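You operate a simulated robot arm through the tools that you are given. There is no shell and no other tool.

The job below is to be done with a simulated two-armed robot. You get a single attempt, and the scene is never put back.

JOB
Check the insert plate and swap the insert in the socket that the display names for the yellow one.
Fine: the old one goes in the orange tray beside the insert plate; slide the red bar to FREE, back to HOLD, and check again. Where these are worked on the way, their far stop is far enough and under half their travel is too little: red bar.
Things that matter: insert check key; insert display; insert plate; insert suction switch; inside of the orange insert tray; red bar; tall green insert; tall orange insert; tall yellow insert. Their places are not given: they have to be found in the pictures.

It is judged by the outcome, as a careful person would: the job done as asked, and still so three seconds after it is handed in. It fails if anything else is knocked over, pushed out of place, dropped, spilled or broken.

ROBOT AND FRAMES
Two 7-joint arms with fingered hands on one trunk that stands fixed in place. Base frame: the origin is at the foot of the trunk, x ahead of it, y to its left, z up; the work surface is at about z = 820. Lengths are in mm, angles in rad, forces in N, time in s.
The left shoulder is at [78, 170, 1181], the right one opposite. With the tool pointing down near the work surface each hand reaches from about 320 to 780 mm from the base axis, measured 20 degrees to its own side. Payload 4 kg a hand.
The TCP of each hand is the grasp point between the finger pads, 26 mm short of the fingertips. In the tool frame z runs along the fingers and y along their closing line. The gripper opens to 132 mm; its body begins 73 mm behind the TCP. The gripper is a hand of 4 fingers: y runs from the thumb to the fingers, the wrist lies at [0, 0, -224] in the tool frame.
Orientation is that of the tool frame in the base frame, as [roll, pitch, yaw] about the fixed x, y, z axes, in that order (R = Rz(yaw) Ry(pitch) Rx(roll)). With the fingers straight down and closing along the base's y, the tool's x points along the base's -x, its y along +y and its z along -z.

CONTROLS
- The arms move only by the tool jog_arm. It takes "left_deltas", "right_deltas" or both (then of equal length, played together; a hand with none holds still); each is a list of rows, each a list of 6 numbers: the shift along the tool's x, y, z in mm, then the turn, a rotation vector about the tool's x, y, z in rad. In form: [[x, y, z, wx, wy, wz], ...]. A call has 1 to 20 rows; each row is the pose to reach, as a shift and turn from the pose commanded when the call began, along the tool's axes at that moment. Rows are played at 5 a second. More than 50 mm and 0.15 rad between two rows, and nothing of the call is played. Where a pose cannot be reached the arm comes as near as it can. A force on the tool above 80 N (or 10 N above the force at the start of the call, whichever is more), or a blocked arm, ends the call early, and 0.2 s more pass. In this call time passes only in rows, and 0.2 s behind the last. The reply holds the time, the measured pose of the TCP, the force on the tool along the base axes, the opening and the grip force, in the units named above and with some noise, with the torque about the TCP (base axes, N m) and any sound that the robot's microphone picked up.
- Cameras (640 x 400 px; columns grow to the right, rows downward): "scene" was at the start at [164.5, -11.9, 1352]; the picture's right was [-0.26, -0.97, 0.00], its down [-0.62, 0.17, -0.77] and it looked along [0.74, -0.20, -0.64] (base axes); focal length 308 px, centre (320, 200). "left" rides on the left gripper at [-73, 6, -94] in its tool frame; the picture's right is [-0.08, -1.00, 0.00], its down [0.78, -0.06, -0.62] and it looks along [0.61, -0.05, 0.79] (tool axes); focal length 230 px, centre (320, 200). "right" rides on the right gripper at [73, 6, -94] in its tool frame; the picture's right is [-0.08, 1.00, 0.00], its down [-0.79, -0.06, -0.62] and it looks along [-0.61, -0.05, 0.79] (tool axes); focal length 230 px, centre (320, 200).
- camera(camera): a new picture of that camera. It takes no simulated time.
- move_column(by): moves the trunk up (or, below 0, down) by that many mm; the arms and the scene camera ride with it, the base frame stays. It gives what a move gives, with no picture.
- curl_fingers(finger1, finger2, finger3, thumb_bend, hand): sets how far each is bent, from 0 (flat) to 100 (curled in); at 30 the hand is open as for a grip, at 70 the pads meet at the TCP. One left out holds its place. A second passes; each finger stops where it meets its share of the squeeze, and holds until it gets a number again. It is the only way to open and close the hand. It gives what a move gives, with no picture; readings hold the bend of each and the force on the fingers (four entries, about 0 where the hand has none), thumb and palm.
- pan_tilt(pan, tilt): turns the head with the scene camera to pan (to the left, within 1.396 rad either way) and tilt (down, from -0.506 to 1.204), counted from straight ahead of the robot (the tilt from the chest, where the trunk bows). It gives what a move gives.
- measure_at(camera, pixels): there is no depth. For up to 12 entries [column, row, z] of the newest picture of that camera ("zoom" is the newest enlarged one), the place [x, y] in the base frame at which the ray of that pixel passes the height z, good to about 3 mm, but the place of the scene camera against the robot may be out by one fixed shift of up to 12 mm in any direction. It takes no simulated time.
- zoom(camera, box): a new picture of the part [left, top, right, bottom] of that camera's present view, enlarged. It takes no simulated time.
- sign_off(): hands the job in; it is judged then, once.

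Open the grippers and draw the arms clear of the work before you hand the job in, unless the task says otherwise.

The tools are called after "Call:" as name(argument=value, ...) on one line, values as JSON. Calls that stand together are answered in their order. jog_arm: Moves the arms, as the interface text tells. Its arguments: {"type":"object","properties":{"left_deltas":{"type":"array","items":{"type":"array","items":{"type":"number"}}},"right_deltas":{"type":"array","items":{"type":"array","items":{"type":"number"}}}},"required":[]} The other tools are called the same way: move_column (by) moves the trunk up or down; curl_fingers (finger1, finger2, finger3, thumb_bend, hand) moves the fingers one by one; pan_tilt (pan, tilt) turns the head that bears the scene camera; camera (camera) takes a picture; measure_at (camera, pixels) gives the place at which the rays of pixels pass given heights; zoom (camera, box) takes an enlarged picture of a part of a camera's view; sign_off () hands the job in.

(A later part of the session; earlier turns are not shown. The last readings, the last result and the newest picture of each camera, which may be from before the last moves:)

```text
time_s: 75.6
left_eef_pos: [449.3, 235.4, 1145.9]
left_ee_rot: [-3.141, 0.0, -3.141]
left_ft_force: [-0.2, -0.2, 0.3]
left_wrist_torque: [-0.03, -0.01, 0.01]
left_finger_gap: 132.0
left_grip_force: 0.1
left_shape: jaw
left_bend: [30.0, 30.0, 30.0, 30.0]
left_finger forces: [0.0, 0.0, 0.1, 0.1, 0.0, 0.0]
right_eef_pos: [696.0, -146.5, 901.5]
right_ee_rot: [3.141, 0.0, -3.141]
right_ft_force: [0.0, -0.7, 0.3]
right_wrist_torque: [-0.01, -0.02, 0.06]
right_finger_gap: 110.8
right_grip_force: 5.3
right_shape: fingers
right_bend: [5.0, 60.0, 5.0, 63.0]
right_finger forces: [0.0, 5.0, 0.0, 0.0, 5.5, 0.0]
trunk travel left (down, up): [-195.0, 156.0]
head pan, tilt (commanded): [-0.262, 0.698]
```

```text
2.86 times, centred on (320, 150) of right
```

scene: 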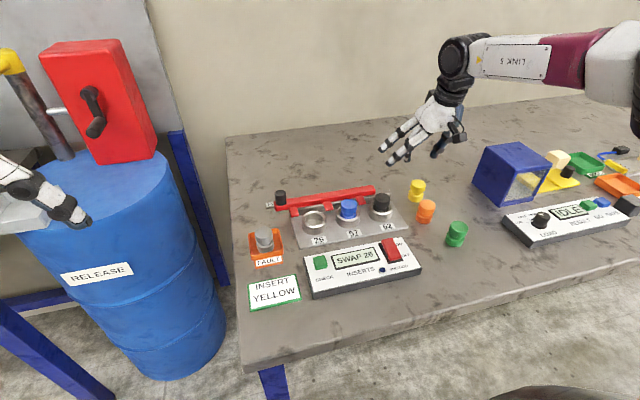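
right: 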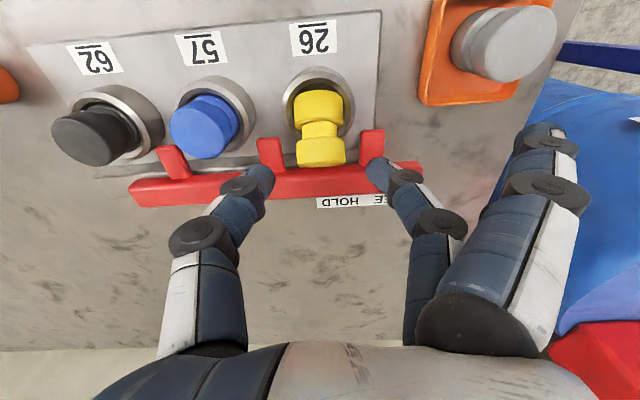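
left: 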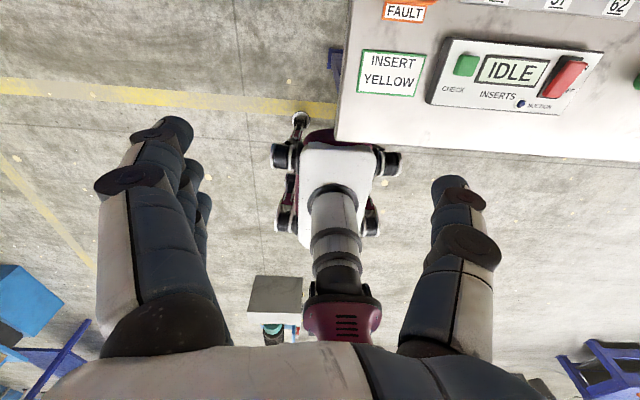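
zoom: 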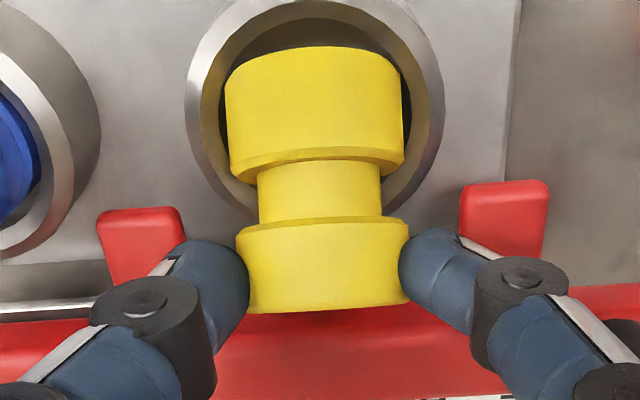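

Head gripped at 5 N per side. I raise it while pulling back toward the bore centre so that the insert swings upright.

Call:
jog_arm(right_deltas=[[4, 0, -4, 0, 0, 0], [9, 0, -8, 0, 0, 0], [15, 0, -12, 0, 0, 0], [20, 0, -15, 0, 0, 0]])

Call:
zoom(camera="right", box=[240, 80, 400, 220])

Call:
zoom(camera="scene", box=[275, 170, 355, 235])

```text
time_s: 76.6
left_eef_pos: [448.8, 236.7, 1144.9]
left_ee_rot: [3.14, 0.0, 3.141]
left_ft_force: [-0.8, -0.6, -0.1]
left_wrist_torque: [0.03, 0.03, -0.03]
left_finger_gap: 132.1
left_grip_force: 0.1
left_shape: jaw
left_bend: [30.0, 30.0, 30.0, 30.0]
left_finger forces: [0.0, 0.1, 0.0, 0.0, 0.0, 0.0]
right_eef_pos: [676.5, -145.1, 917.3]
right_ee_rot: [-3.141, -0.001, 3.141]
right_ft_force: [-0.3, 0.6, -0.3]
right_wrist_torque: [0.01, -0.02, -0.01]
right_finger_gap: 110.6
right_grip_force: 4.9
right_shape: fingers
right_bend: [5.0, 61.0, 5.0, 64.0]
right_finger forces: [0.1, 4.5, 0.0, 0.1, 4.4, 0.1]
trunk travel left (down, up): [-195.0, 156.0]
head pan, tilt (commanded): [-0.262, 0.698]
```

```text
2.86 times, centred on (320, 150) of right
```

zoom: 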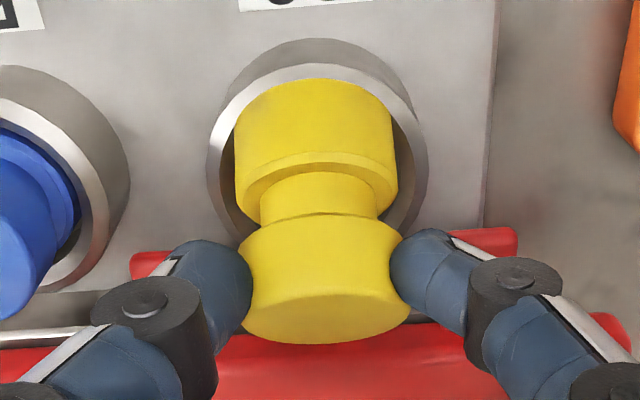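

```text
6.15 times, centred on (315, 202) of scene
```

zoom: 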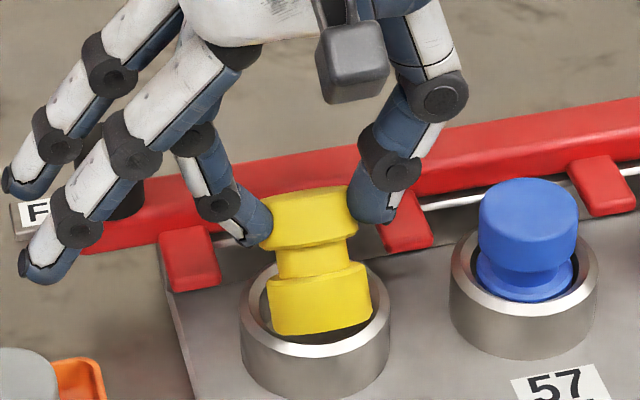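

The insert swung partly upright (~38° remaining) and is held. I lift 15 mm so it clears the rim, then tilt the hand about the pinch point to bring the insert vertical.

Call:
jog_arm(right_deltas=[[0, 0, -8, 0, 0, 0], [0, 0, -15, 0, 0, 0], [4.8, 0, -14.6, 0, -0.15, 0], [9.5, 0, -13.6, 0, -0.3, 0], [13.9, 0, -11.8, 0, -0.45, 0], [18.1, 0, -9.4, 0, -0.6, 0]])

Call:
zoom(camera="scene", box=[265, 150, 365, 235])

Call:
camera(camera="right")

```text
time_s: 78.0
left_eef_pos: [451.0, 233.4, 1145.2]
left_ee_rot: [3.14, -0.002, 3.139]
left_ft_force: [0.6, -0.3, 0.1]
left_wrist_torque: [0.09, 0.02, -0.04]
left_finger_gap: 132.0
left_grip_force: 0.1
left_shape: jaw
left_bend: [30.0, 30.0, 30.0, 30.0]
left_finger forces: [0.1, 0.1, 0.0, 0.0, 0.0, 0.1]
right_eef_pos: [658.6, -148.8, 925.2]
right_ee_rot: [3.134, 0.598, 3.137]
right_ft_force: [0.1, -1.3, -0.7]
right_wrist_torque: [0.0, 0.06, 0.03]
right_finger_gap: 109.8
right_grip_force: 4.2
right_shape: fingers
right_bend: [5.0, 62.0, 5.0, 64.0]
right_finger forces: [0.1, 4.2, 0.0, 0.1, 4.2, 0.1]
trunk travel left (down, up): [-195.0, 156.0]
head pan, tilt (commanded): [-0.262, 0.698]
```

```text
4.71 times, centred on (315, 192) of scene
```

zoom: 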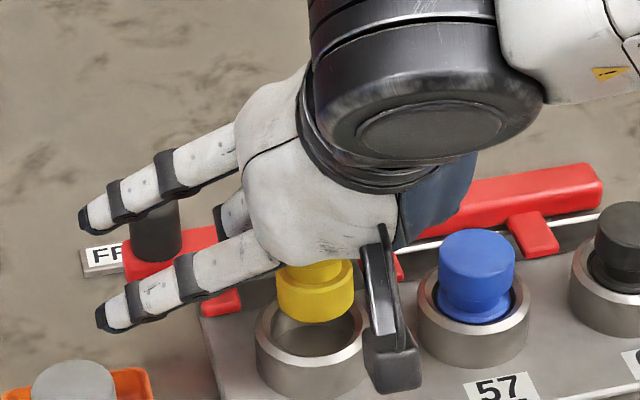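

```text
taken
```

right: 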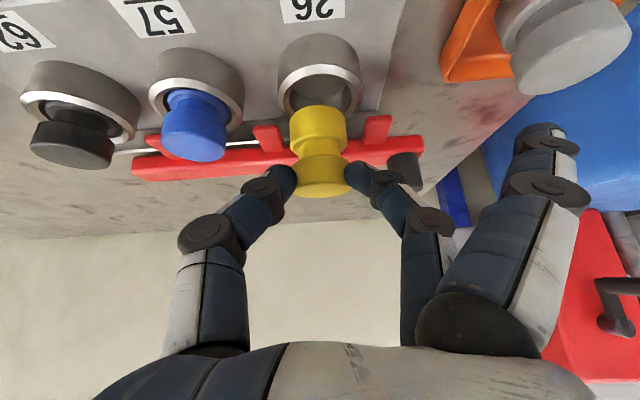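

The insert looks upright and above socket 26. I zoom in from both cameras to check its orientation and alignment.

Call:
zoom(camera="right", box=[250, 30, 400, 210])

Call:
zoom(camera="scene", box=[290, 195, 340, 240])

```text
2.22 times, centred on (325, 120) of right
```

zoom: 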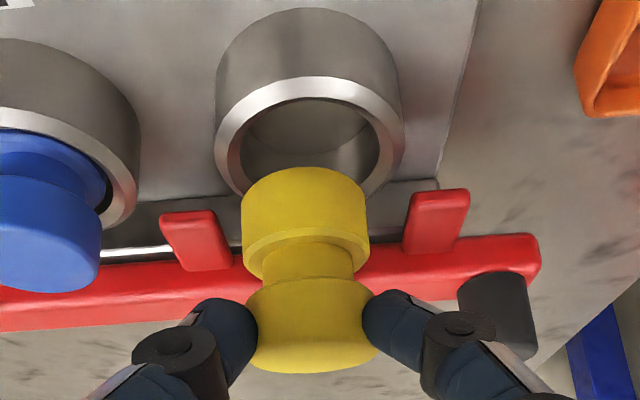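

```text
8.89 times, centred on (315, 218) of scene
```

zoom: 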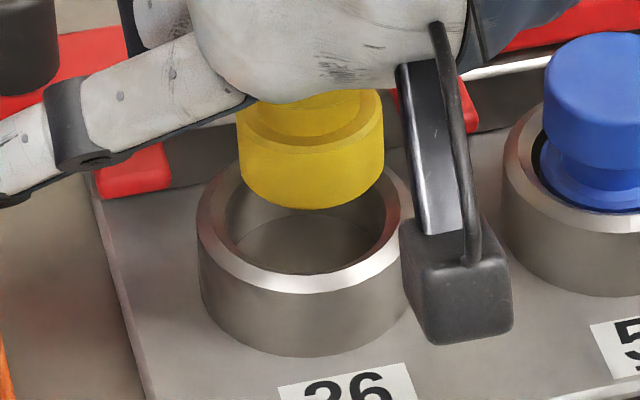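

The insert is upright; it needs about (-1.5,+2) mm. The flat near finger1 would later come down on the grey insert in the tray, so I bend it to 24 first, then shift and lower to just above the rim.

Call:
curl_fingers(hand="right", finger1=24)

Call:
jog_arm(right_deltas=[[1.2, 2, -0.8, 0, 0, 0], [4.6, 2, 4.1, 0, 0, 0], [8, 2, 9.1, 0, 0, 0]])

Call:
zoom(camera="right", box=[250, 30, 400, 210])

Call:
zoom(camera="scene", box=[270, 180, 350, 245])

```text
time_s: 79.0
left_eef_pos: [448.7, 236.6, 1145.8]
left_ee_rot: [-3.14, -0.001, -3.14]
left_ft_force: [-0.9, 0.0, 0.3]
left_wrist_torque: [0.0, -0.01, 0.0]
left_finger_gap: 132.2
left_grip_force: 0.1
left_shape: jaw
left_bend: [30.0, 30.0, 30.0, 30.0]
left_finger forces: [0.1, 0.0, 0.0, 0.0, 0.1, 0.0]
right_eef_pos: [658.1, -144.3, 928.6]
right_ee_rot: [-3.141, 0.599, 3.141]
right_ft_force: [-0.8, 0.6, -0.1]
right_wrist_torque: [0.01, 0.0, 0.01]
right_finger_gap: 91.3
right_grip_force: 4.3
right_shape: fingers
right_bend: [24.0, 62.0, 5.0, 64.0]
right_finger forces: [0.0, 4.3, 0.0, 0.0, 4.3, 0.0]
trunk travel left (down, up): [-195.0, 156.0]
head pan, tilt (commanded): [-0.262, 0.698]
```

```text
time_s: 79.8
left_eef_pos: [450.0, 236.3, 1146.6]
left_ee_rot: [-3.141, -0.001, 3.14]
left_ft_force: [1.1, 0.0, 0.6]
left_wrist_torque: [-0.02, -0.02, 0.0]
left_finger_gap: 132.1
left_grip_force: 0.0
left_shape: jaw
left_bend: [30.0, 30.0, 30.0, 30.0]
left_finger forces: [0.1, 0.0, 0.0, 0.0, 0.0, 0.0]
right_eef_pos: [655.8, -143.9, 914.9]
right_ee_rot: [3.14, 0.6, -3.141]
right_ft_force: [-0.9, -0.2, -0.9]
right_wrist_torque: [0.04, 0.0, -0.01]
right_finger_gap: 91.3
right_grip_force: 4.1
right_shape: fingers
right_bend: [24.0, 62.0, 5.0, 64.0]
right_finger forces: [0.0, 4.1, 0.1, 0.0, 4.0, 0.1]
trunk travel left (down, up): [-195.0, 156.0]
head pan, tilt (commanded): [-0.262, 0.698]
```

```text
2.22 times, centred on (325, 120) of right
```

zoom: 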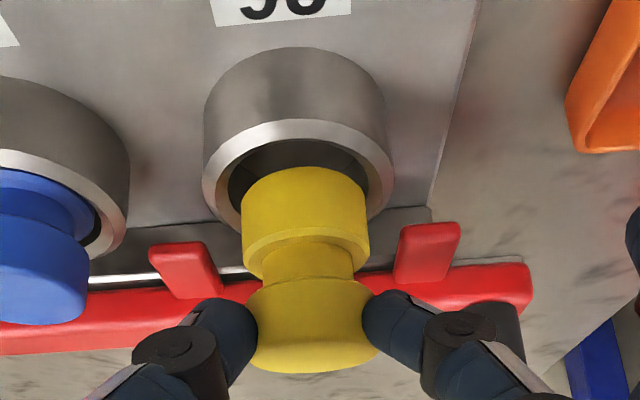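

```text
6.15 times, centred on (310, 212) of scene
```

zoom: 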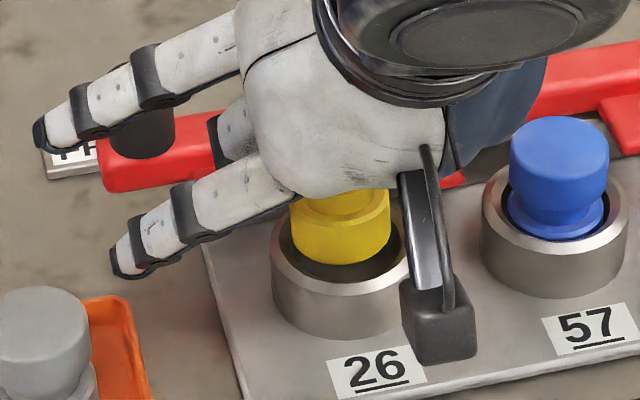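

Flange and rim now agree within ~1 mm in both axes (assuming flange bottom ≈ 856). I lower a further 6 mm and check forces.

Call:
jog_arm(right_deltas=[[1.7, 0, 2.5, 0, 0, 0], [3.4, 0, 5, 0, 0, 0]])

Call:
zoom(camera="right", box=[270, 60, 370, 180])

Call:
zoom(camera="scene", box=[290, 195, 340, 240])

```text
time_s: 80.4
left_eef_pos: [449.9, 235.2, 1146.1]
left_ee_rot: [3.14, 0.0, -3.141]
left_ft_force: [-0.5, -0.1, -0.8]
left_wrist_torque: [0.01, 0.01, 0.0]
left_finger_gap: 131.9
left_grip_force: 0.0
left_shape: jaw
left_bend: [30.0, 30.0, 30.0, 30.0]
left_finger forces: [0.0, 0.1, 0.1, 0.1, 0.0, 0.1]
right_eef_pos: [657.5, -144.3, 909.1]
right_ee_rot: [-3.141, 0.601, 3.141]
right_ft_force: [0.4, 0.2, 0.0]
right_wrist_torque: [-0.02, 0.01, 0.03]
right_finger_gap: 91.2
right_grip_force: 4.1
right_shape: fingers
right_bend: [24.0, 62.0, 5.0, 64.0]
right_finger forces: [0.1, 4.2, 0.1, 0.0, 4.1, 0.0]
trunk travel left (down, up): [-195.0, 156.0]
head pan, tilt (commanded): [-0.262, 0.698]
```

```text
3.33 times, centred on (320, 120) of right
```

zoom: 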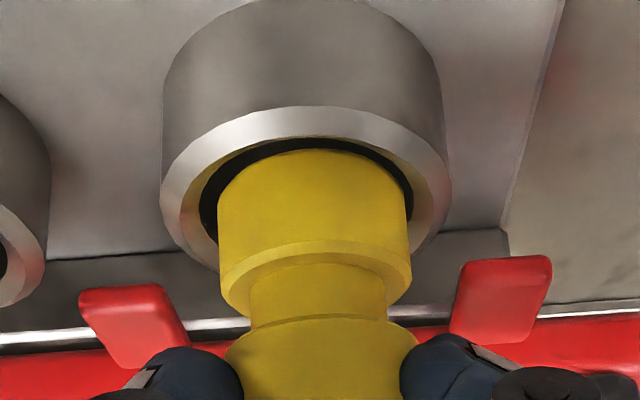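

```text
8.89 times, centred on (315, 218) of scene
```

zoom: 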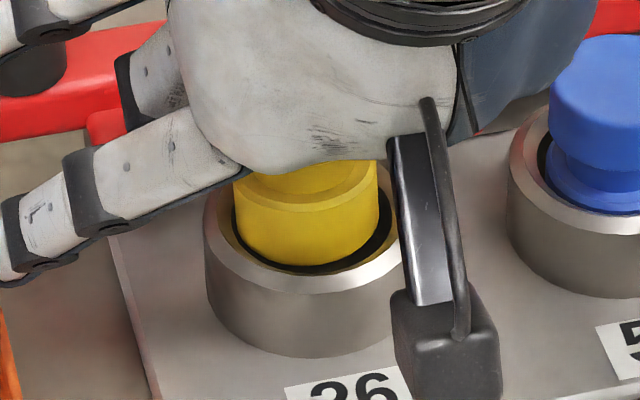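

Flange is entering the bore with a visible gap; it is ~1 mm too far +y. I correct and lower 6 mm more.

Call:
jog_arm(right_deltas=[[0.4, -1, -0.2, 0, 0, 0], [2.1, -1, 2.3, 0, 0, 0], [3.8, -1, 4.7, 0, 0, 0]])

Call:
zoom(camera="right", box=[270, 60, 370, 180])

Call:
zoom(camera="scene", box=[290, 195, 340, 240])

```text
time_s: 81.2
left_eef_pos: [449.1, 235.9, 1147.2]
left_ee_rot: [3.141, -0.001, 3.141]
left_ft_force: [0.2, 0.2, -0.1]
left_wrist_torque: [-0.02, -0.04, 0.0]
left_finger_gap: 132.1
left_grip_force: 0.0
left_shape: jaw
left_bend: [30.0, 30.0, 30.0, 30.0]
left_finger forces: [0.0, 0.0, 0.0, 0.0, 0.1, 0.1]
right_eef_pos: [656.0, -145.8, 903.7]
right_ee_rot: [3.141, 0.6, -3.141]
right_ft_force: [0.4, -0.2, -0.7]
right_wrist_torque: [0.03, 0.03, -0.01]
right_finger_gap: 91.4
right_grip_force: 4.2
right_shape: fingers
right_bend: [24.0, 62.0, 5.0, 64.0]
right_finger forces: [0.0, 4.2, 0.0, 0.1, 4.1, 0.0]
trunk travel left (down, up): [-195.0, 156.0]
head pan, tilt (commanded): [-0.262, 0.698]
```

```text
3.33 times, centred on (320, 120) of right
```

zoom: 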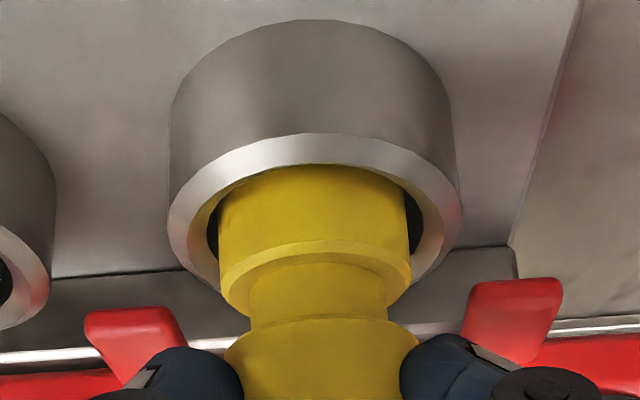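

```text
8.89 times, centred on (315, 218) of scene
```

zoom: 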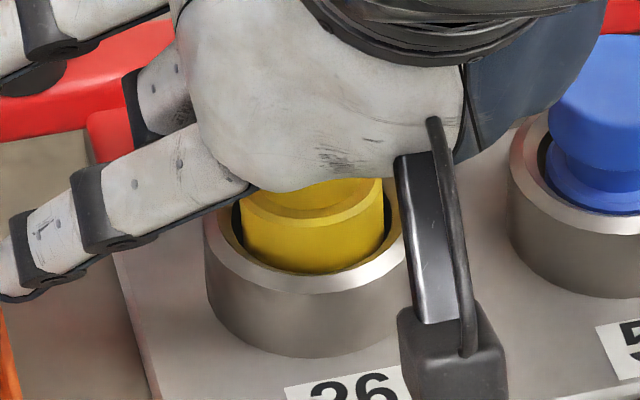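

Flange is centred and has gone below the rim with no force. I continue lowering.

Call:
jog_arm(right_deltas=[[1.7, 0, 2.5, 0, 0, 0], [3.4, 0, 5, 0, 0, 0]])

Call:
zoom(camera="right", box=[270, 60, 370, 180])

Call:
zoom(camera="scene", box=[270, 180, 350, 245])

```text
time_s: 81.8
left_eef_pos: [448.7, 234.9, 1146.4]
left_ee_rot: [3.14, 0.0, 3.141]
left_ft_force: [0.2, 0.3, 0.1]
left_wrist_torque: [0.01, -0.01, -0.01]
left_finger_gap: 131.9
left_grip_force: 0.0
left_shape: jaw
left_bend: [30.0, 30.0, 30.0, 30.0]
left_finger forces: [0.1, 0.1, 0.0, 0.1, 0.1, 0.0]
right_eef_pos: [655.8, -145.7, 897.2]
right_ee_rot: [3.141, 0.6, -3.141]
right_ft_force: [-0.4, -0.3, -0.9]
right_wrist_torque: [0.0, 0.0, -0.01]
right_finger_gap: 91.4
right_grip_force: 3.7
right_shape: fingers
right_bend: [24.0, 62.0, 5.0, 64.0]
right_finger forces: [0.1, 4.2, 0.1, 0.1, 4.0, 0.0]
trunk travel left (down, up): [-195.0, 156.0]
head pan, tilt (commanded): [-0.262, 0.698]
```

```text
3.33 times, centred on (320, 120) of right
```

zoom: 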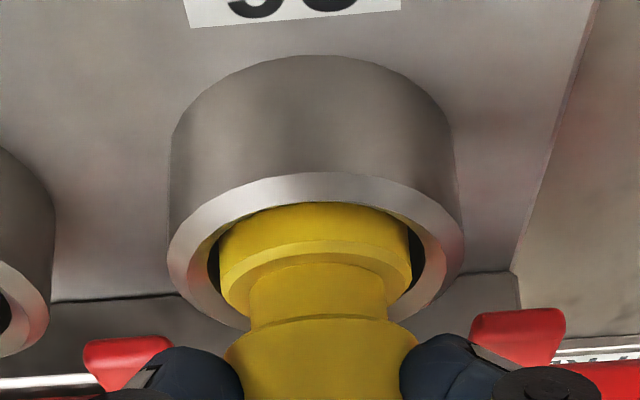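

```text
6.15 times, centred on (310, 212) of scene
```

zoom: 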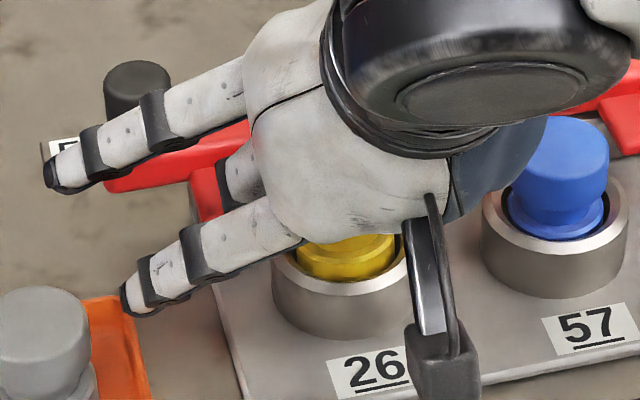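

The insert is well inside the bore, still no force. I lower another 5 mm and look.

Call:
jog_arm(right_deltas=[[1.4, 0, 2.1, 0, 0, 0], [2.8, 0, 4.1, 0, 0, 0]])

Call:
zoom(camera="right", box=[270, 60, 370, 180])

```text
time_s: 82.4
left_eef_pos: [449.0, 236.2, 1147.1]
left_ee_rot: [-3.141, 0.002, 3.142]
left_ft_force: [-0.6, -0.2, -0.4]
left_wrist_torque: [-0.03, -0.01, 0.0]
left_finger_gap: 132.0
left_grip_force: 0.0
left_shape: jaw
left_bend: [30.0, 30.0, 30.0, 30.0]
left_finger forces: [0.0, 0.1, 0.1, 0.0, 0.0, 0.0]
right_eef_pos: [655.1, -144.6, 893.2]
right_ee_rot: [3.142, 0.6, -3.141]
right_ft_force: [-4.4, -0.3, 5.8]
right_wrist_torque: [0.0, -0.06, -0.03]
right_finger_gap: 91.2
right_grip_force: 6.9
right_shape: fingers
right_bend: [24.0, 62.0, 5.0, 64.0]
right_finger forces: [0.0, 6.4, 0.0, 0.1, 7.4, 0.0]
trunk travel left (down, up): [-195.0, 156.0]
head pan, tilt (commanded): [-0.262, 0.698]
```

```text
3.33 times, centred on (320, 120) of right
```

zoom: 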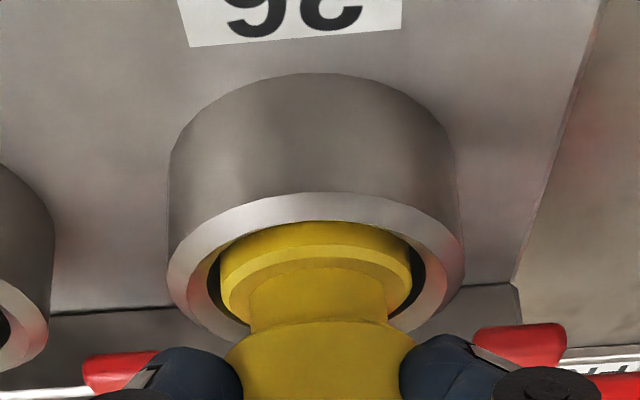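

The insert is deep in the bore and now meets light contact (Fz 5.8, Fx -4.4). It is well guided, so I open the pinch to let it settle.

Call:
curl_fingers(hand="right", finger2=56, thumb_bend=57)

Call:
zoom(camera="right", box=[270, 60, 370, 180])

Call:
zoom(camera="scene", box=[270, 180, 350, 245])

```text
time_s: 83.4
left_eef_pos: [449.2, 234.8, 1145.8]
left_ee_rot: [3.141, 0.0, -3.141]
left_ft_force: [0.0, 0.2, 0.0]
left_wrist_torque: [0.0, -0.03, 0.01]
left_finger_gap: 131.9
left_grip_force: 0.1
left_shape: jaw
left_bend: [30.0, 30.0, 30.0, 30.0]
left_finger forces: [0.1, 0.0, 0.1, 0.1, 0.0, 0.1]
right_eef_pos: [655.2, -144.8, 891.6]
right_ee_rot: [-3.14, 0.598, -3.141]
right_ft_force: [0.2, 0.0, 0.1]
right_wrist_torque: [0.02, 0.01, 0.0]
right_finger_gap: 99.8
right_grip_force: 0.1
right_shape: fingers
right_bend: [24.0, 56.0, 5.0, 56.0]
right_finger forces: [0.0, 0.0, 0.0, 0.1, 0.0, 0.1]
trunk travel left (down, up): [-195.0, 156.0]
head pan, tilt (commanded): [-0.262, 0.698]
```

```text
3.33 times, centred on (320, 120) of right
```

zoom: 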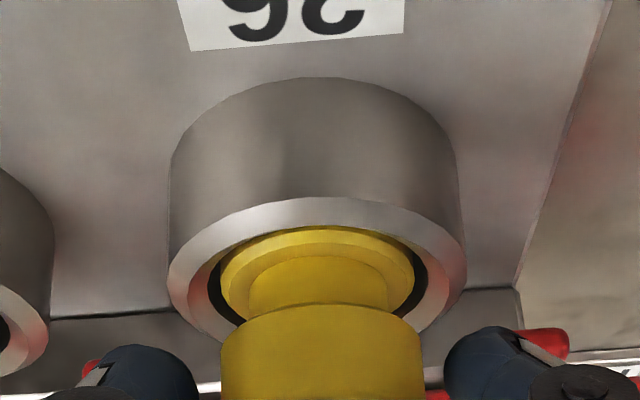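

```text
6.15 times, centred on (310, 212) of scene
```

zoom: 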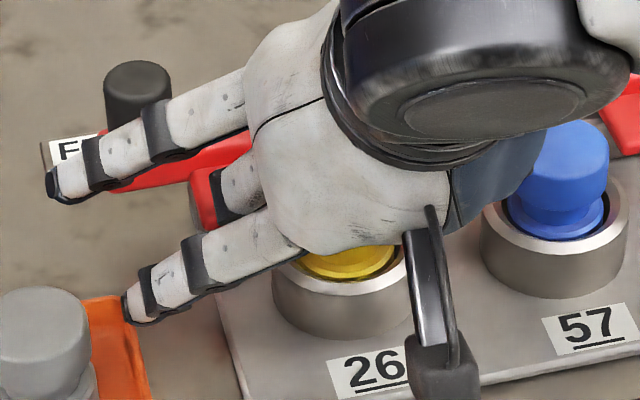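

The insert dropped to its seat and stands straight. I withdraw the hand back along its own axis (up and toward the robot).

Call:
curl_fingers(hand="right", finger2=53, thumb_bend=53)

Call:
jog_arm(right_deltas=[[0, 0, -10, 0, 0, 0], [0, 0, -25, 0, 0, 0], [0, 0, -50, 0, 0, 0], [0, 0, -85, 0, 0, 0], [-20, 0, -110, 0, 0, 0]])

Call:
camera(camera="right")

Call:
zoom(camera="scene", box=[250, 160, 420, 260])

```text
time_s: 84.4
left_eef_pos: [449.4, 237.0, 1145.4]
left_ee_rot: [3.141, 0.0, 3.141]
left_ft_force: [-0.1, 0.2, -0.5]
left_wrist_torque: [-0.02, 0.03, 0.02]
left_finger_gap: 131.7
left_grip_force: 0.1
left_shape: jaw
left_bend: [30.0, 30.0, 30.0, 30.0]
left_finger forces: [0.0, 0.1, 0.0, 0.0, 0.0, 0.0]
right_eef_pos: [654.5, -144.6, 891.5]
right_ee_rot: [-3.141, 0.599, -3.141]
right_ft_force: [0.8, 0.4, 0.4]
right_wrist_torque: [0.0, 0.03, 0.0]
right_finger_gap: 104.8
right_grip_force: 0.1
right_shape: fingers
right_bend: [24.0, 53.0, 5.0, 53.0]
right_finger forces: [0.0, 0.0, 0.0, 0.0, 0.0, 0.0]
trunk travel left (down, up): [-195.0, 156.0]
head pan, tilt (commanded): [-0.262, 0.698]
```

```text
time_s: 85.6
left_eef_pos: [449.1, 236.6, 1146.3]
left_ee_rot: [3.142, -0.001, 3.141]
left_ft_force: [0.0, 1.0, 0.0]
left_wrist_torque: [-0.01, 0.0, -0.01]
left_finger_gap: 131.7
left_grip_force: 0.1
left_shape: jaw
left_bend: [30.0, 30.0, 30.0, 30.0]
left_finger forces: [0.1, 0.0, 0.0, 0.1, 0.0, 0.0]
right_eef_pos: [610.4, -145.9, 995.0]
right_ee_rot: [3.141, 0.6, -3.141]
right_ft_force: [0.1, -0.2, 0.5]
right_wrist_torque: [0.0, -0.04, -0.01]
right_finger_gap: 105.1
right_grip_force: 0.0
right_shape: fingers
right_bend: [24.0, 53.0, 5.0, 53.0]
right_finger forces: [0.0, 0.1, 0.0, 0.1, 0.0, 0.1]
trunk travel left (down, up): [-195.0, 156.0]
head pan, tilt (commanded): [-0.262, 0.698]
```

```text
taken
```

right: 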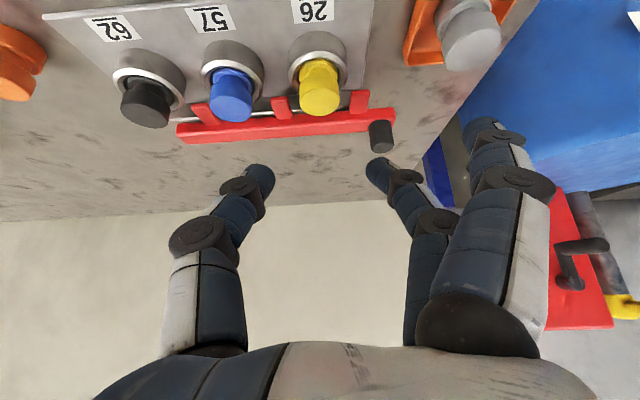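

```text
3.76 times, centred on (335, 210) of scene
```

zoom: 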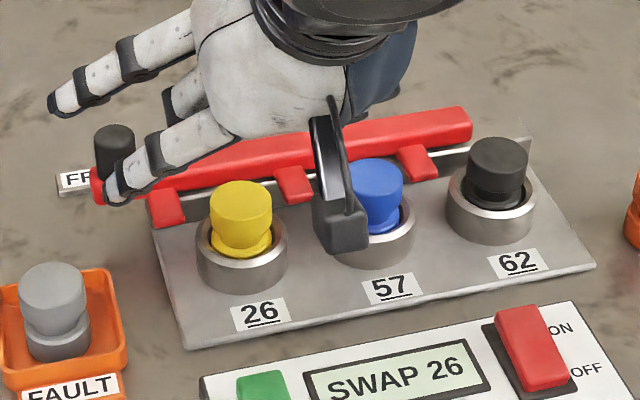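

The yellow insert is properly seated in socket 26. Now I form the cage again and go above the knob (now near (736,-79)) to slide the bar back to HOLD.

Call:
curl_fingers(hand="right", finger1=52, finger2=52, finger3=52, thumb_bend=52)

Call:
jog_arm(right_deltas=[[-20, 15, 8, 0, 0.06, 0], [-42, 32, 28, 0, 0.14, 0], [-64, 49, 55, 0, 0.24, 0], [-86, 66, 83, 0, 0.35, 0], [-86, 66, 83, 0, 0.35, 0]])

Call:
camera(camera="right")

Call:
zoom(camera="scene", box=[240, 110, 380, 230])

```text
time_s: 86.6
left_eef_pos: [448.8, 235.3, 1145.4]
left_ee_rot: [-3.14, 0.0, -3.14]
left_ft_force: [0.1, 0.1, -0.6]
left_wrist_torque: [-0.02, -0.01, -0.01]
left_finger_gap: 131.8
left_grip_force: 0.1
left_shape: jaw
left_bend: [30.0, 30.0, 30.0, 30.0]
left_finger forces: [0.1, 0.1, 0.0, 0.0, 0.1, 0.0]
right_eef_pos: [611.3, -145.6, 995.1]
right_ee_rot: [3.141, 0.599, -3.142]
right_ft_force: [-0.5, -0.3, -0.1]
right_wrist_torque: [-0.01, 0.04, 0.01]
right_finger_gap: 64.2
right_grip_force: 0.1
right_shape: fingers
right_bend: [52.0, 52.0, 52.0, 52.0]
right_finger forces: [0.0, 0.0, 0.1, 0.1, 0.0, 0.0]
trunk travel left (down, up): [-195.0, 156.0]
head pan, tilt (commanded): [-0.262, 0.698]
```

```text
time_s: 87.8
left_eef_pos: [449.5, 235.1, 1147.2]
left_ee_rot: [3.141, 0.001, 3.14]
left_ft_force: [-0.5, -0.3, 1.0]
left_wrist_torque: [0.01, -0.01, 0.04]
left_finger_gap: 132.0
left_grip_force: 0.1
left_shape: jaw
left_bend: [30.0, 30.0, 30.0, 30.0]
left_finger forces: [0.0, 0.1, 0.1, 0.0, 0.0, 0.0]
right_eef_pos: [731.6, -77.0, 973.6]
right_ee_rot: [3.138, 0.249, -3.141]
right_ft_force: [0.9, 0.0, 0.0]
right_wrist_torque: [0.0, -0.02, -0.01]
right_finger_gap: 64.2
right_grip_force: 0.0
right_shape: fingers
right_bend: [52.0, 52.0, 52.0, 52.0]
right_finger forces: [0.1, 0.1, 0.0, 0.0, 0.0, 0.0]
trunk travel left (down, up): [-195.0, 156.0]
head pan, tilt (commanded): [-0.262, 0.698]
```

```text
taken
```

right: 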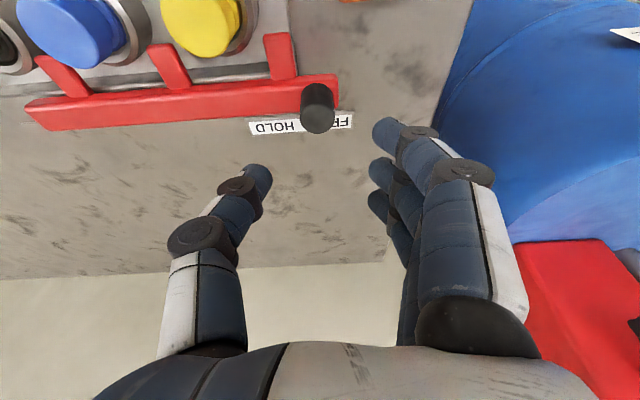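

```text
3.33 times, centred on (310, 170) of scene
```

zoom: 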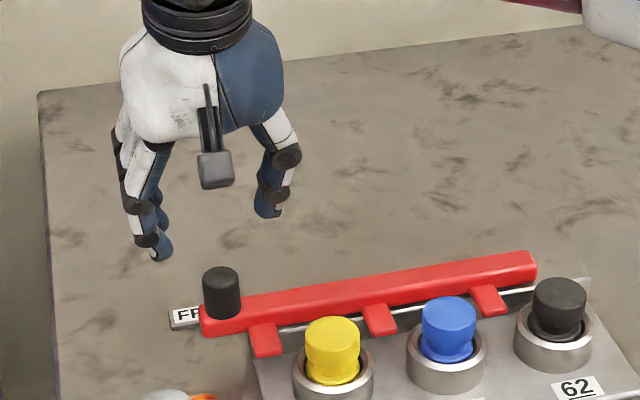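

The knob (318,110) lies centred between thumb and fingers. I lower to the same height as before (TCP z≈911).

Call:
jog_arm(right_deltas=[[6, -1, 21, 0, 0, 0], [12, -2, 42, 0, 0, 0], [17, -2, 60, 0, 0, 0]])

Call:
camera(camera="right")

Call:
zoom(camera="scene", box=[240, 150, 360, 230])

```text
time_s: 88.6
left_eef_pos: [450.2, 234.9, 1146.1]
left_ee_rot: [-3.141, -0.002, -3.141]
left_ft_force: [0.4, -0.3, 0.7]
left_wrist_torque: [-0.01, 0.04, 0.02]
left_finger_gap: 132.0
left_grip_force: 0.0
left_shape: jaw
left_bend: [30.0, 30.0, 30.0, 30.0]
left_finger forces: [0.0, 0.1, 0.0, 0.0, 0.1, 0.0]
right_eef_pos: [726.9, -79.8, 911.7]
right_ee_rot: [-3.141, 0.248, 3.141]
right_ft_force: [0.4, -1.0, 0.1]
right_wrist_torque: [0.0, -0.02, 0.03]
right_finger_gap: 64.0
right_grip_force: 0.0
right_shape: fingers
right_bend: [52.0, 52.0, 52.0, 52.0]
right_finger forces: [0.0, 0.1, 0.1, 0.0, 0.0, 0.1]
trunk travel left (down, up): [-195.0, 156.0]
head pan, tilt (commanded): [-0.262, 0.698]
```

```text
taken
```

right: 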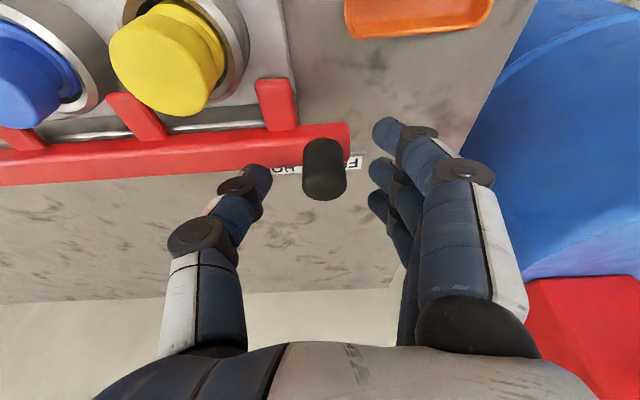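

```text
5.00 times, centred on (300, 190) of scene
```

zoom: 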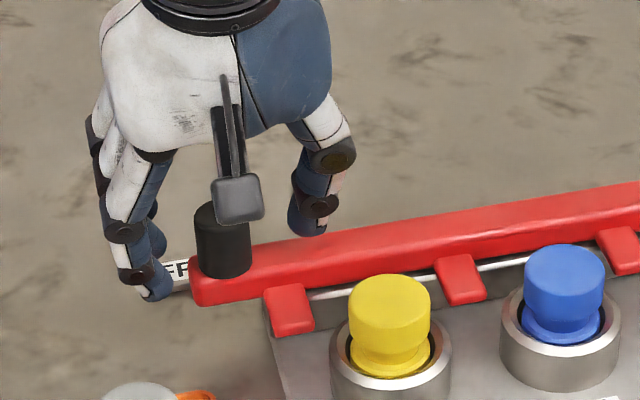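

Caged. Now I slide toward -y; the fingers will push the knob back toward HOLD.

Call:
jog_arm(right_deltas=[[0, -10, 2, 0, 0, 0], [0, -18, 2, 0, 0, 0], [0, -26, 2, 0, 0, 0], [0, -34, 2, 0, 0, 0], [0, -42, 2, 0, 0, 0]])

Call:
camera(camera="right")

Call:
zoom(camera="scene", box=[240, 150, 360, 230])

```text
time_s: 89.8
left_eef_pos: [449.0, 235.9, 1147.2]
left_ee_rot: [-3.141, -0.001, -3.141]
left_ft_force: [0.3, 0.0, -0.2]
left_wrist_torque: [0.01, -0.02, -0.02]
left_finger_gap: 131.8
left_grip_force: 0.1
left_shape: jaw
left_bend: [30.0, 30.0, 30.0, 30.0]
left_finger forces: [0.0, 0.0, 0.0, 0.0, 0.0, 0.0]
right_eef_pos: [728.9, -123.7, 911.0]
right_ee_rot: [-3.141, 0.25, 3.141]
right_ft_force: [0.4, -0.1, -0.7]
right_wrist_torque: [0.0, -0.01, 0.02]
right_finger_gap: 64.1
right_grip_force: 0.1
right_shape: fingers
right_bend: [52.0, 51.0, 52.0, 52.0]
right_finger forces: [0.0, 0.3, 0.2, 0.0, 0.0, 0.0]
trunk travel left (down, up): [-195.0, 156.0]
head pan, tilt (commanded): [-0.262, 0.698]
```

```text
taken
```

right: 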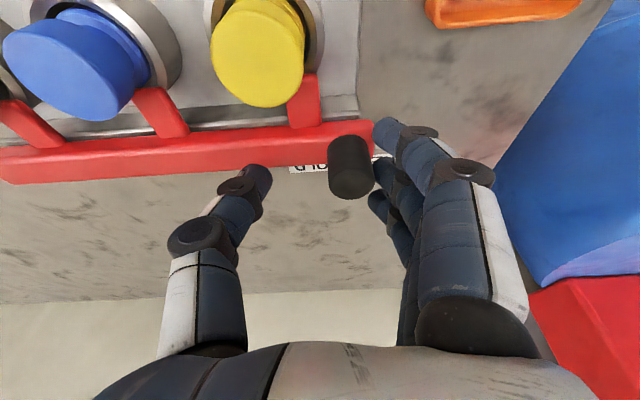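

```text
5.00 times, centred on (300, 190) of scene
```

zoom: 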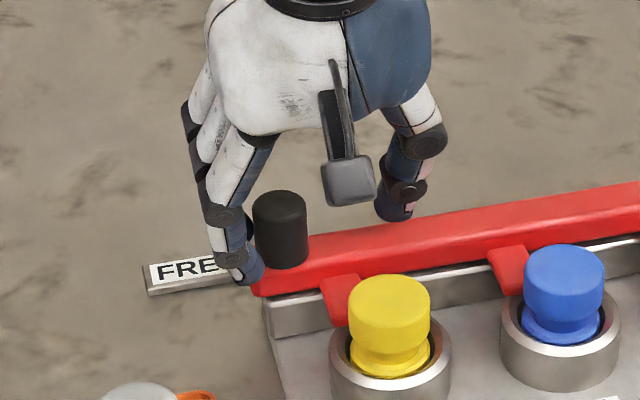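

The bar is sliding back; its prong approaches the yellow insert's neck. I continue in small steps.

Call:
jog_arm(right_deltas=[[0, -5, 0, 0, 0, 0], [0, -10, 0, 0, 0, 0], [0, -14, 0, 0, 0, 0]])

Call:
camera(camera="right")

Call:
zoom(camera="scene", box=[240, 150, 360, 230])

```text
time_s: 90.6
left_eef_pos: [448.7, 235.2, 1145.8]
left_ee_rot: [3.141, 0.001, -3.141]
left_ft_force: [-0.9, -0.4, -0.6]
left_wrist_torque: [-0.01, -0.03, 0.0]
left_finger_gap: 132.0
left_grip_force: 0.1
left_shape: jaw
left_bend: [30.0, 30.0, 30.0, 30.0]
left_finger forces: [0.0, 0.1, 0.0, 0.0, 0.0, 0.0]
right_eef_pos: [729.1, -136.8, 908.0]
right_ee_rot: [3.141, 0.249, 3.141]
right_ft_force: [0.1, 0.6, 0.3]
right_wrist_torque: [-0.03, -0.03, -0.02]
right_finger_gap: 64.1
right_grip_force: 0.5
right_shape: fingers
right_bend: [52.0, 52.0, 52.0, 52.0]
right_finger forces: [0.0, 0.3, 0.0, 0.1, 0.0, 0.0]
trunk travel left (down, up): [-195.0, 156.0]
head pan, tilt (commanded): [-0.262, 0.698]
```

```text
taken
```

right: 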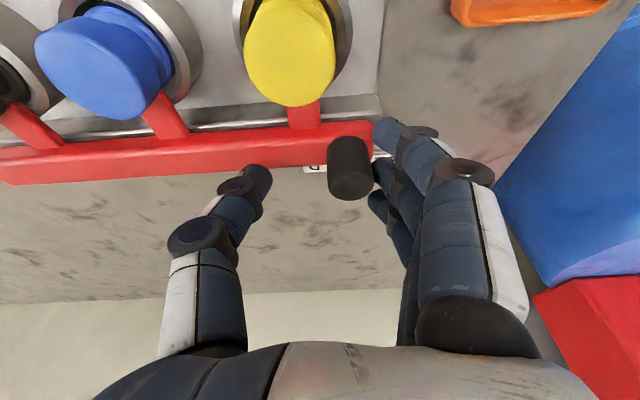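

```text
5.00 times, centred on (300, 190) of scene
```

zoom: 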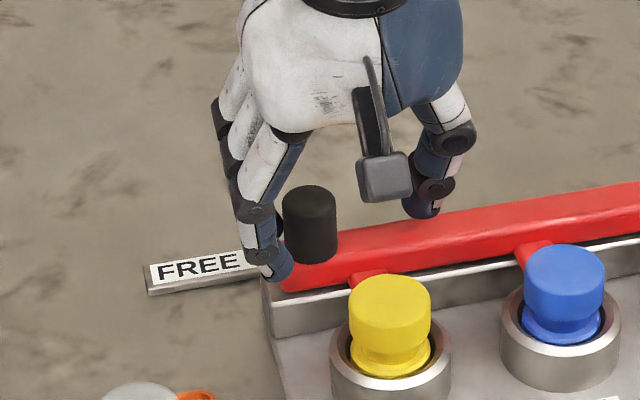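

The knob is essentially back where it started. I push a few mm more to make sure it reaches the HOLD stop.

Call:
jog_arm(right_deltas=[[0, -4, -1, 0, 0, 0], [0, -8, -1, 0, 0, 0]])

Call:
zoom(camera="scene", box=[240, 150, 360, 230])

```text
time_s: 91.2
left_eef_pos: [450.0, 237.2, 1145.2]
left_ee_rot: [3.141, 0.0, 3.141]
left_ft_force: [0.4, -0.5, 1.1]
left_wrist_torque: [0.01, 0.02, 0.02]
left_finger_gap: 132.0
left_grip_force: 0.1
left_shape: jaw
left_bend: [30.0, 30.0, 30.0, 30.0]
left_finger forces: [0.0, 0.0, 0.1, 0.1, 0.0, 0.0]
right_eef_pos: [728.0, -143.4, 910.7]
right_ee_rot: [-3.141, 0.25, 3.14]
right_ft_force: [0.7, 3.2, -1.0]
right_wrist_torque: [0.05, -0.03, -0.07]
right_finger_gap: 64.5
right_grip_force: 1.4
right_shape: fingers
right_bend: [52.0, 48.0, 52.0, 52.0]
right_finger forces: [0.0, 3.3, 0.1, 0.1, 0.0, 0.1]
trunk travel left (down, up): [-195.0, 156.0]
head pan, tilt (commanded): [-0.262, 0.698]
```

```text
5.00 times, centred on (300, 190) of scene
```

zoom: 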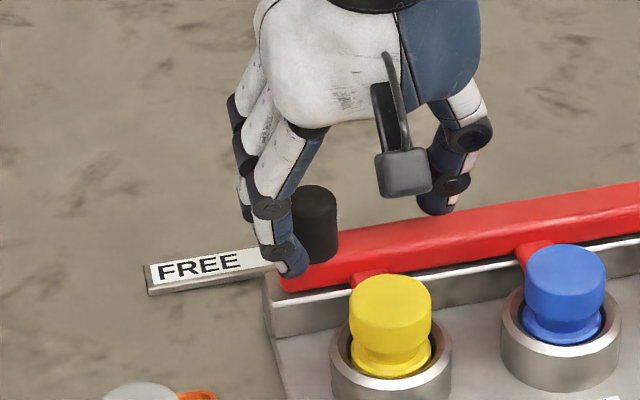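

Finger2 is deflecting with 3.3 N and the knob does not move: HOLD stop reached. I relieve, then lift off.

Call:
jog_arm(right_deltas=[[0, 12, 0, 0, 0, 0], [6, 14, -25, 0, 0, 0], [17, 14, -70, 0, 0, 0], [30, 14, -100, 0, 0.05, 0], [65, 14, -107, 0, 0.12, 0], [100, 14, -110, 0, 0.2, 0], [135, 14, -100, 0, 0.25, 0]])

Call:
camera(camera="right")

Call:
zoom(camera="scene", box=[250, 160, 420, 310])

```text
time_s: 92.8
left_eef_pos: [449.1, 235.6, 1145.9]
left_ee_rot: [-3.14, 0.001, -3.141]
left_ft_force: [0.5, 0.3, -0.1]
left_wrist_torque: [0.02, 0.01, 0.05]
left_finger_gap: 131.7
left_grip_force: 0.0
left_shape: jaw
left_bend: [30.0, 30.0, 30.0, 30.0]
left_finger forces: [0.0, 0.0, 0.0, 0.0, 0.1, 0.1]
right_eef_pos: [572.2, -130.7, 977.7]
right_ee_rot: [3.14, -0.002, 3.139]
right_ft_force: [-1.2, -0.2, -0.2]
right_wrist_torque: [0.04, -0.01, -0.03]
right_finger_gap: 64.0
right_grip_force: 0.0
right_shape: fingers
right_bend: [52.0, 52.0, 52.0, 52.0]
right_finger forces: [0.0, 0.0, 0.0, 0.1, 0.0, 0.0]
trunk travel left (down, up): [-195.0, 156.0]
head pan, tilt (commanded): [-0.262, 0.698]
```

```text
taken
```

right: 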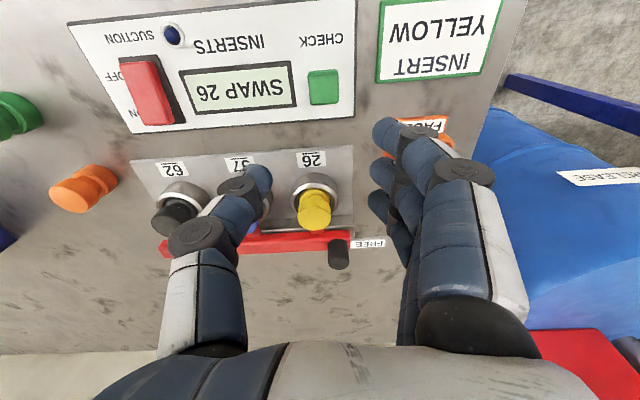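

```text
2.67 times, centred on (335, 235) of scene
```

zoom: 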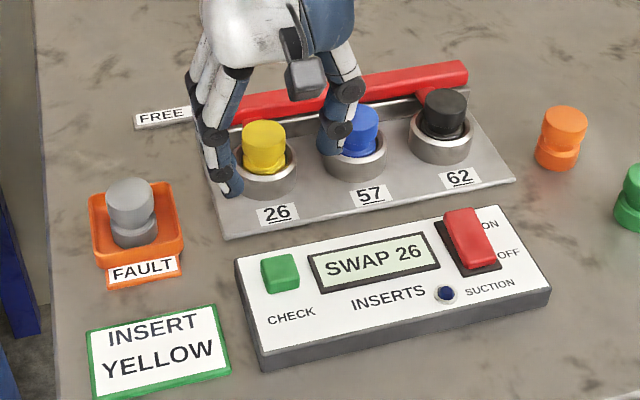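

The bar is back at HOLD with all three inserts in place. I form the pointing finger again and return to above the CHECK key.

Call:
curl_fingers(hand="right", finger1=100, finger2=65, finger3=100, thumb_bend=0)

Call:
jog_arm(right_deltas=[[12, -5, 15, 0, 0, 0], [23, -11, 35, 0, 0, 0], [23, -11, 60, 0, 0, 0], [23, -11, 80, 0, 0, 0]])

Call:
zoom(camera="scene", box=[295, 215, 365, 275])

```text
time_s: 93.8
left_eef_pos: [449.6, 235.6, 1146.6]
left_ee_rot: [3.141, 0.001, 3.141]
left_ft_force: [-0.5, 0.6, -0.2]
left_wrist_torque: [0.0, 0.01, 0.0]
left_finger_gap: 131.7
left_grip_force: 0.1
left_shape: jaw
left_bend: [30.0, 30.0, 30.0, 30.0]
left_finger forces: [0.0, 0.0, 0.0, 0.0, 0.0, 0.0]
right_eef_pos: [573.7, -130.6, 977.0]
right_ee_rot: [3.141, 0.001, 3.141]
right_ft_force: [-0.2, 1.1, -0.2]
right_wrist_torque: [-0.02, 0.0, -0.02]
right_finger_gap: 68.7
right_grip_force: 0.1
right_shape: fingers
right_bend: [100.0, 65.0, 100.0, 0.0]
right_finger forces: [0.1, 0.0, 0.0, 0.1, 0.0, 0.0]
trunk travel left (down, up): [-195.0, 156.0]
head pan, tilt (commanded): [-0.262, 0.698]
```

```text
time_s: 94.8
left_eef_pos: [448.8, 235.3, 1145.9]
left_ee_rot: [-3.141, 0.001, -3.141]
left_ft_force: [0.9, 0.0, 0.7]
left_wrist_torque: [0.0, 0.02, -0.01]
left_finger_gap: 131.8
left_grip_force: 0.1
left_shape: jaw
left_bend: [30.0, 30.0, 30.0, 30.0]
left_finger forces: [0.1, 0.1, 0.0, 0.0, 0.0, 0.0]
right_eef_pos: [549.4, -140.3, 894.1]
right_ee_rot: [3.141, 0.0, 3.141]
right_ft_force: [-1.1, 0.3, 0.1]
right_wrist_torque: [0.01, -0.03, 0.0]
right_finger_gap: 68.8
right_grip_force: 0.2
right_shape: fingers
right_bend: [100.0, 65.0, 100.0, 0.0]
right_finger forces: [0.1, 0.0, 0.0, 0.1, 0.1, 0.1]
trunk travel left (down, up): [-195.0, 156.0]
head pan, tilt (commanded): [-0.262, 0.698]
```

```text
6.67 times, centred on (330, 245) of scene
```

zoom: 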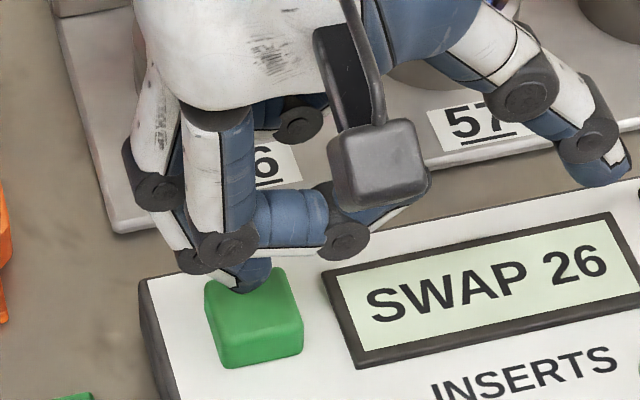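

The pointer tip is just above the green key as before. I press down gently ~9 mm.

Call:
jog_arm(right_deltas=[[0, 0, 4, 0, 0, 0], [0, 0, 7, 0, 0, 0], [0, 0, 9, 0, 0, 0]])

Call:
zoom(camera="scene", box=[295, 215, 425, 305])

```text
time_s: 95.6
left_eef_pos: [450.2, 236.4, 1145.7]
left_ee_rot: [3.14, 0.0, -3.141]
left_ft_force: [0.4, -0.2, 0.1]
left_wrist_torque: [-0.01, -0.01, -0.03]
left_finger_gap: 132.0
left_grip_force: 0.0
left_shape: jaw
left_bend: [30.0, 30.0, 30.0, 30.0]
left_finger forces: [0.0, 0.0, 0.0, 0.0, 0.1, 0.0]
right_eef_pos: [550.1, -140.8, 885.8]
right_ee_rot: [3.141, 0.0, 3.141]
right_ft_force: [0.0, -0.2, 2.0]
right_wrist_torque: [0.06, 0.0, 0.01]
right_finger_gap: 69.0
right_grip_force: 1.0
right_shape: fingers
right_bend: [100.0, 65.0, 100.0, 0.0]
right_finger forces: [0.0, 2.0, 0.0, 0.0, 0.0, 0.0]
trunk travel left (down, up): [-195.0, 156.0]
head pan, tilt (commanded): [-0.262, 0.698]
heard: click
```

```text
4.44 times, centred on (360, 260) of scene
```

zoom: 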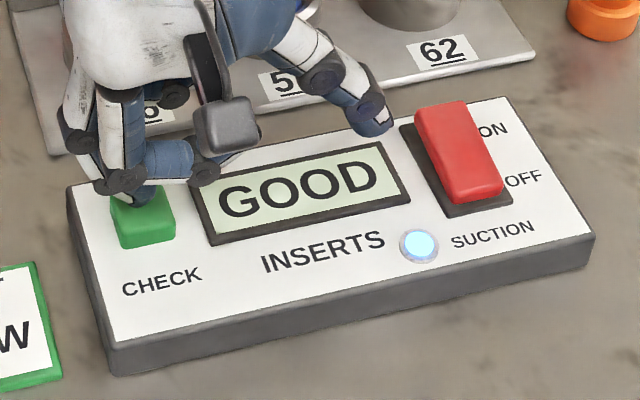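

The display reads GOOD after the second check; the suction lamp now glows. I lift off the key and look again.

Call:
jog_arm(right_deltas=[[0, 0, -15, 0, 0, 0], [0, 0, -45, 0, 0, 0], [0, -10, -85, 0, 0, 0], [0, -40, -120, 0, 0, 0], [10, -80, -130, 0, 0, 0], [20, -120, -140, 0, 0, 0]])

Call:
zoom(camera="scene", box=[295, 215, 425, 305])

Call:
camera(camera="right")

Call:
camera(camera="scene")

```text
time_s: 97.0
left_eef_pos: [448.3, 234.1, 1145.8]
left_ee_rot: [-3.141, 0.002, 3.141]
left_ft_force: [0.0, -0.3, 0.9]
left_wrist_torque: [0.04, 0.01, -0.03]
left_finger_gap: 131.8
left_grip_force: 0.0
left_shape: jaw
left_bend: [30.0, 30.0, 30.0, 30.0]
left_finger forces: [0.1, 0.1, 0.1, 0.0, 0.0, 0.1]
right_eef_pos: [527.8, -263.2, 1027.2]
right_ee_rot: [3.141, 0.0, 3.141]
right_ft_force: [0.3, 0.0, -0.7]
right_wrist_torque: [0.01, -0.03, 0.01]
right_finger_gap: 69.2
right_grip_force: 0.1
right_shape: fingers
right_bend: [100.0, 65.0, 100.0, 0.0]
right_finger forces: [0.0, 0.0, 0.0, 0.0, 0.0, 0.0]
trunk travel left (down, up): [-195.0, 156.0]
head pan, tilt (commanded): [-0.262, 0.698]
```

```text
4.44 times, centred on (360, 260) of scene
```

zoom: 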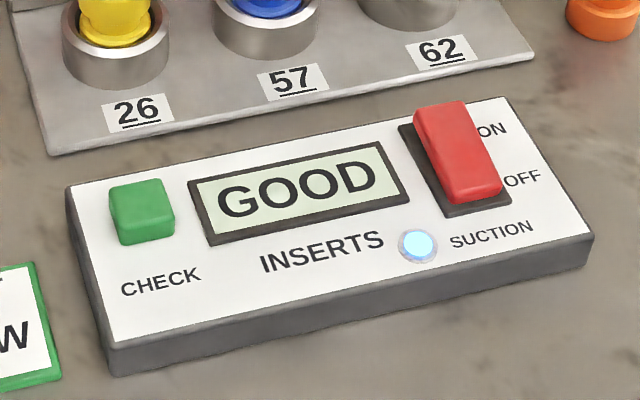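

```text
taken
```

right: 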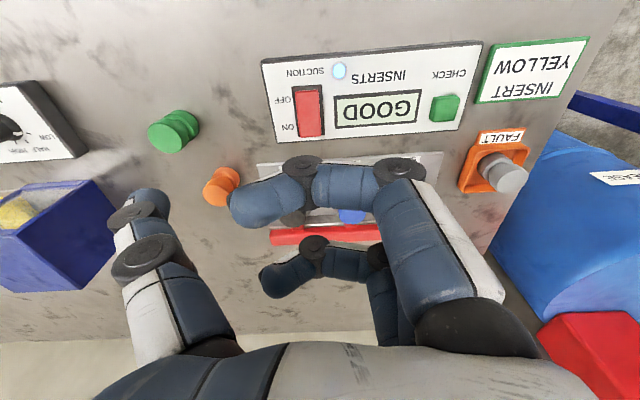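

```text
taken
```

scene: 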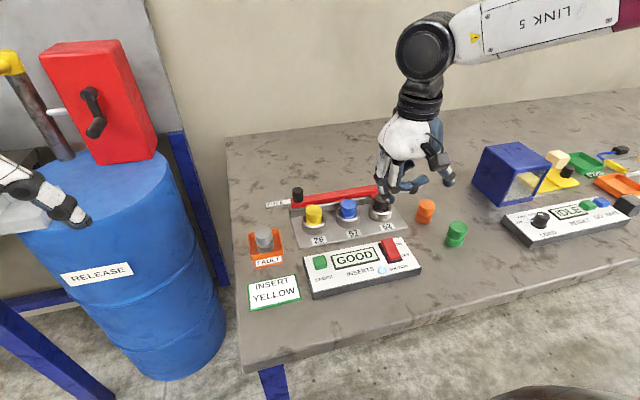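

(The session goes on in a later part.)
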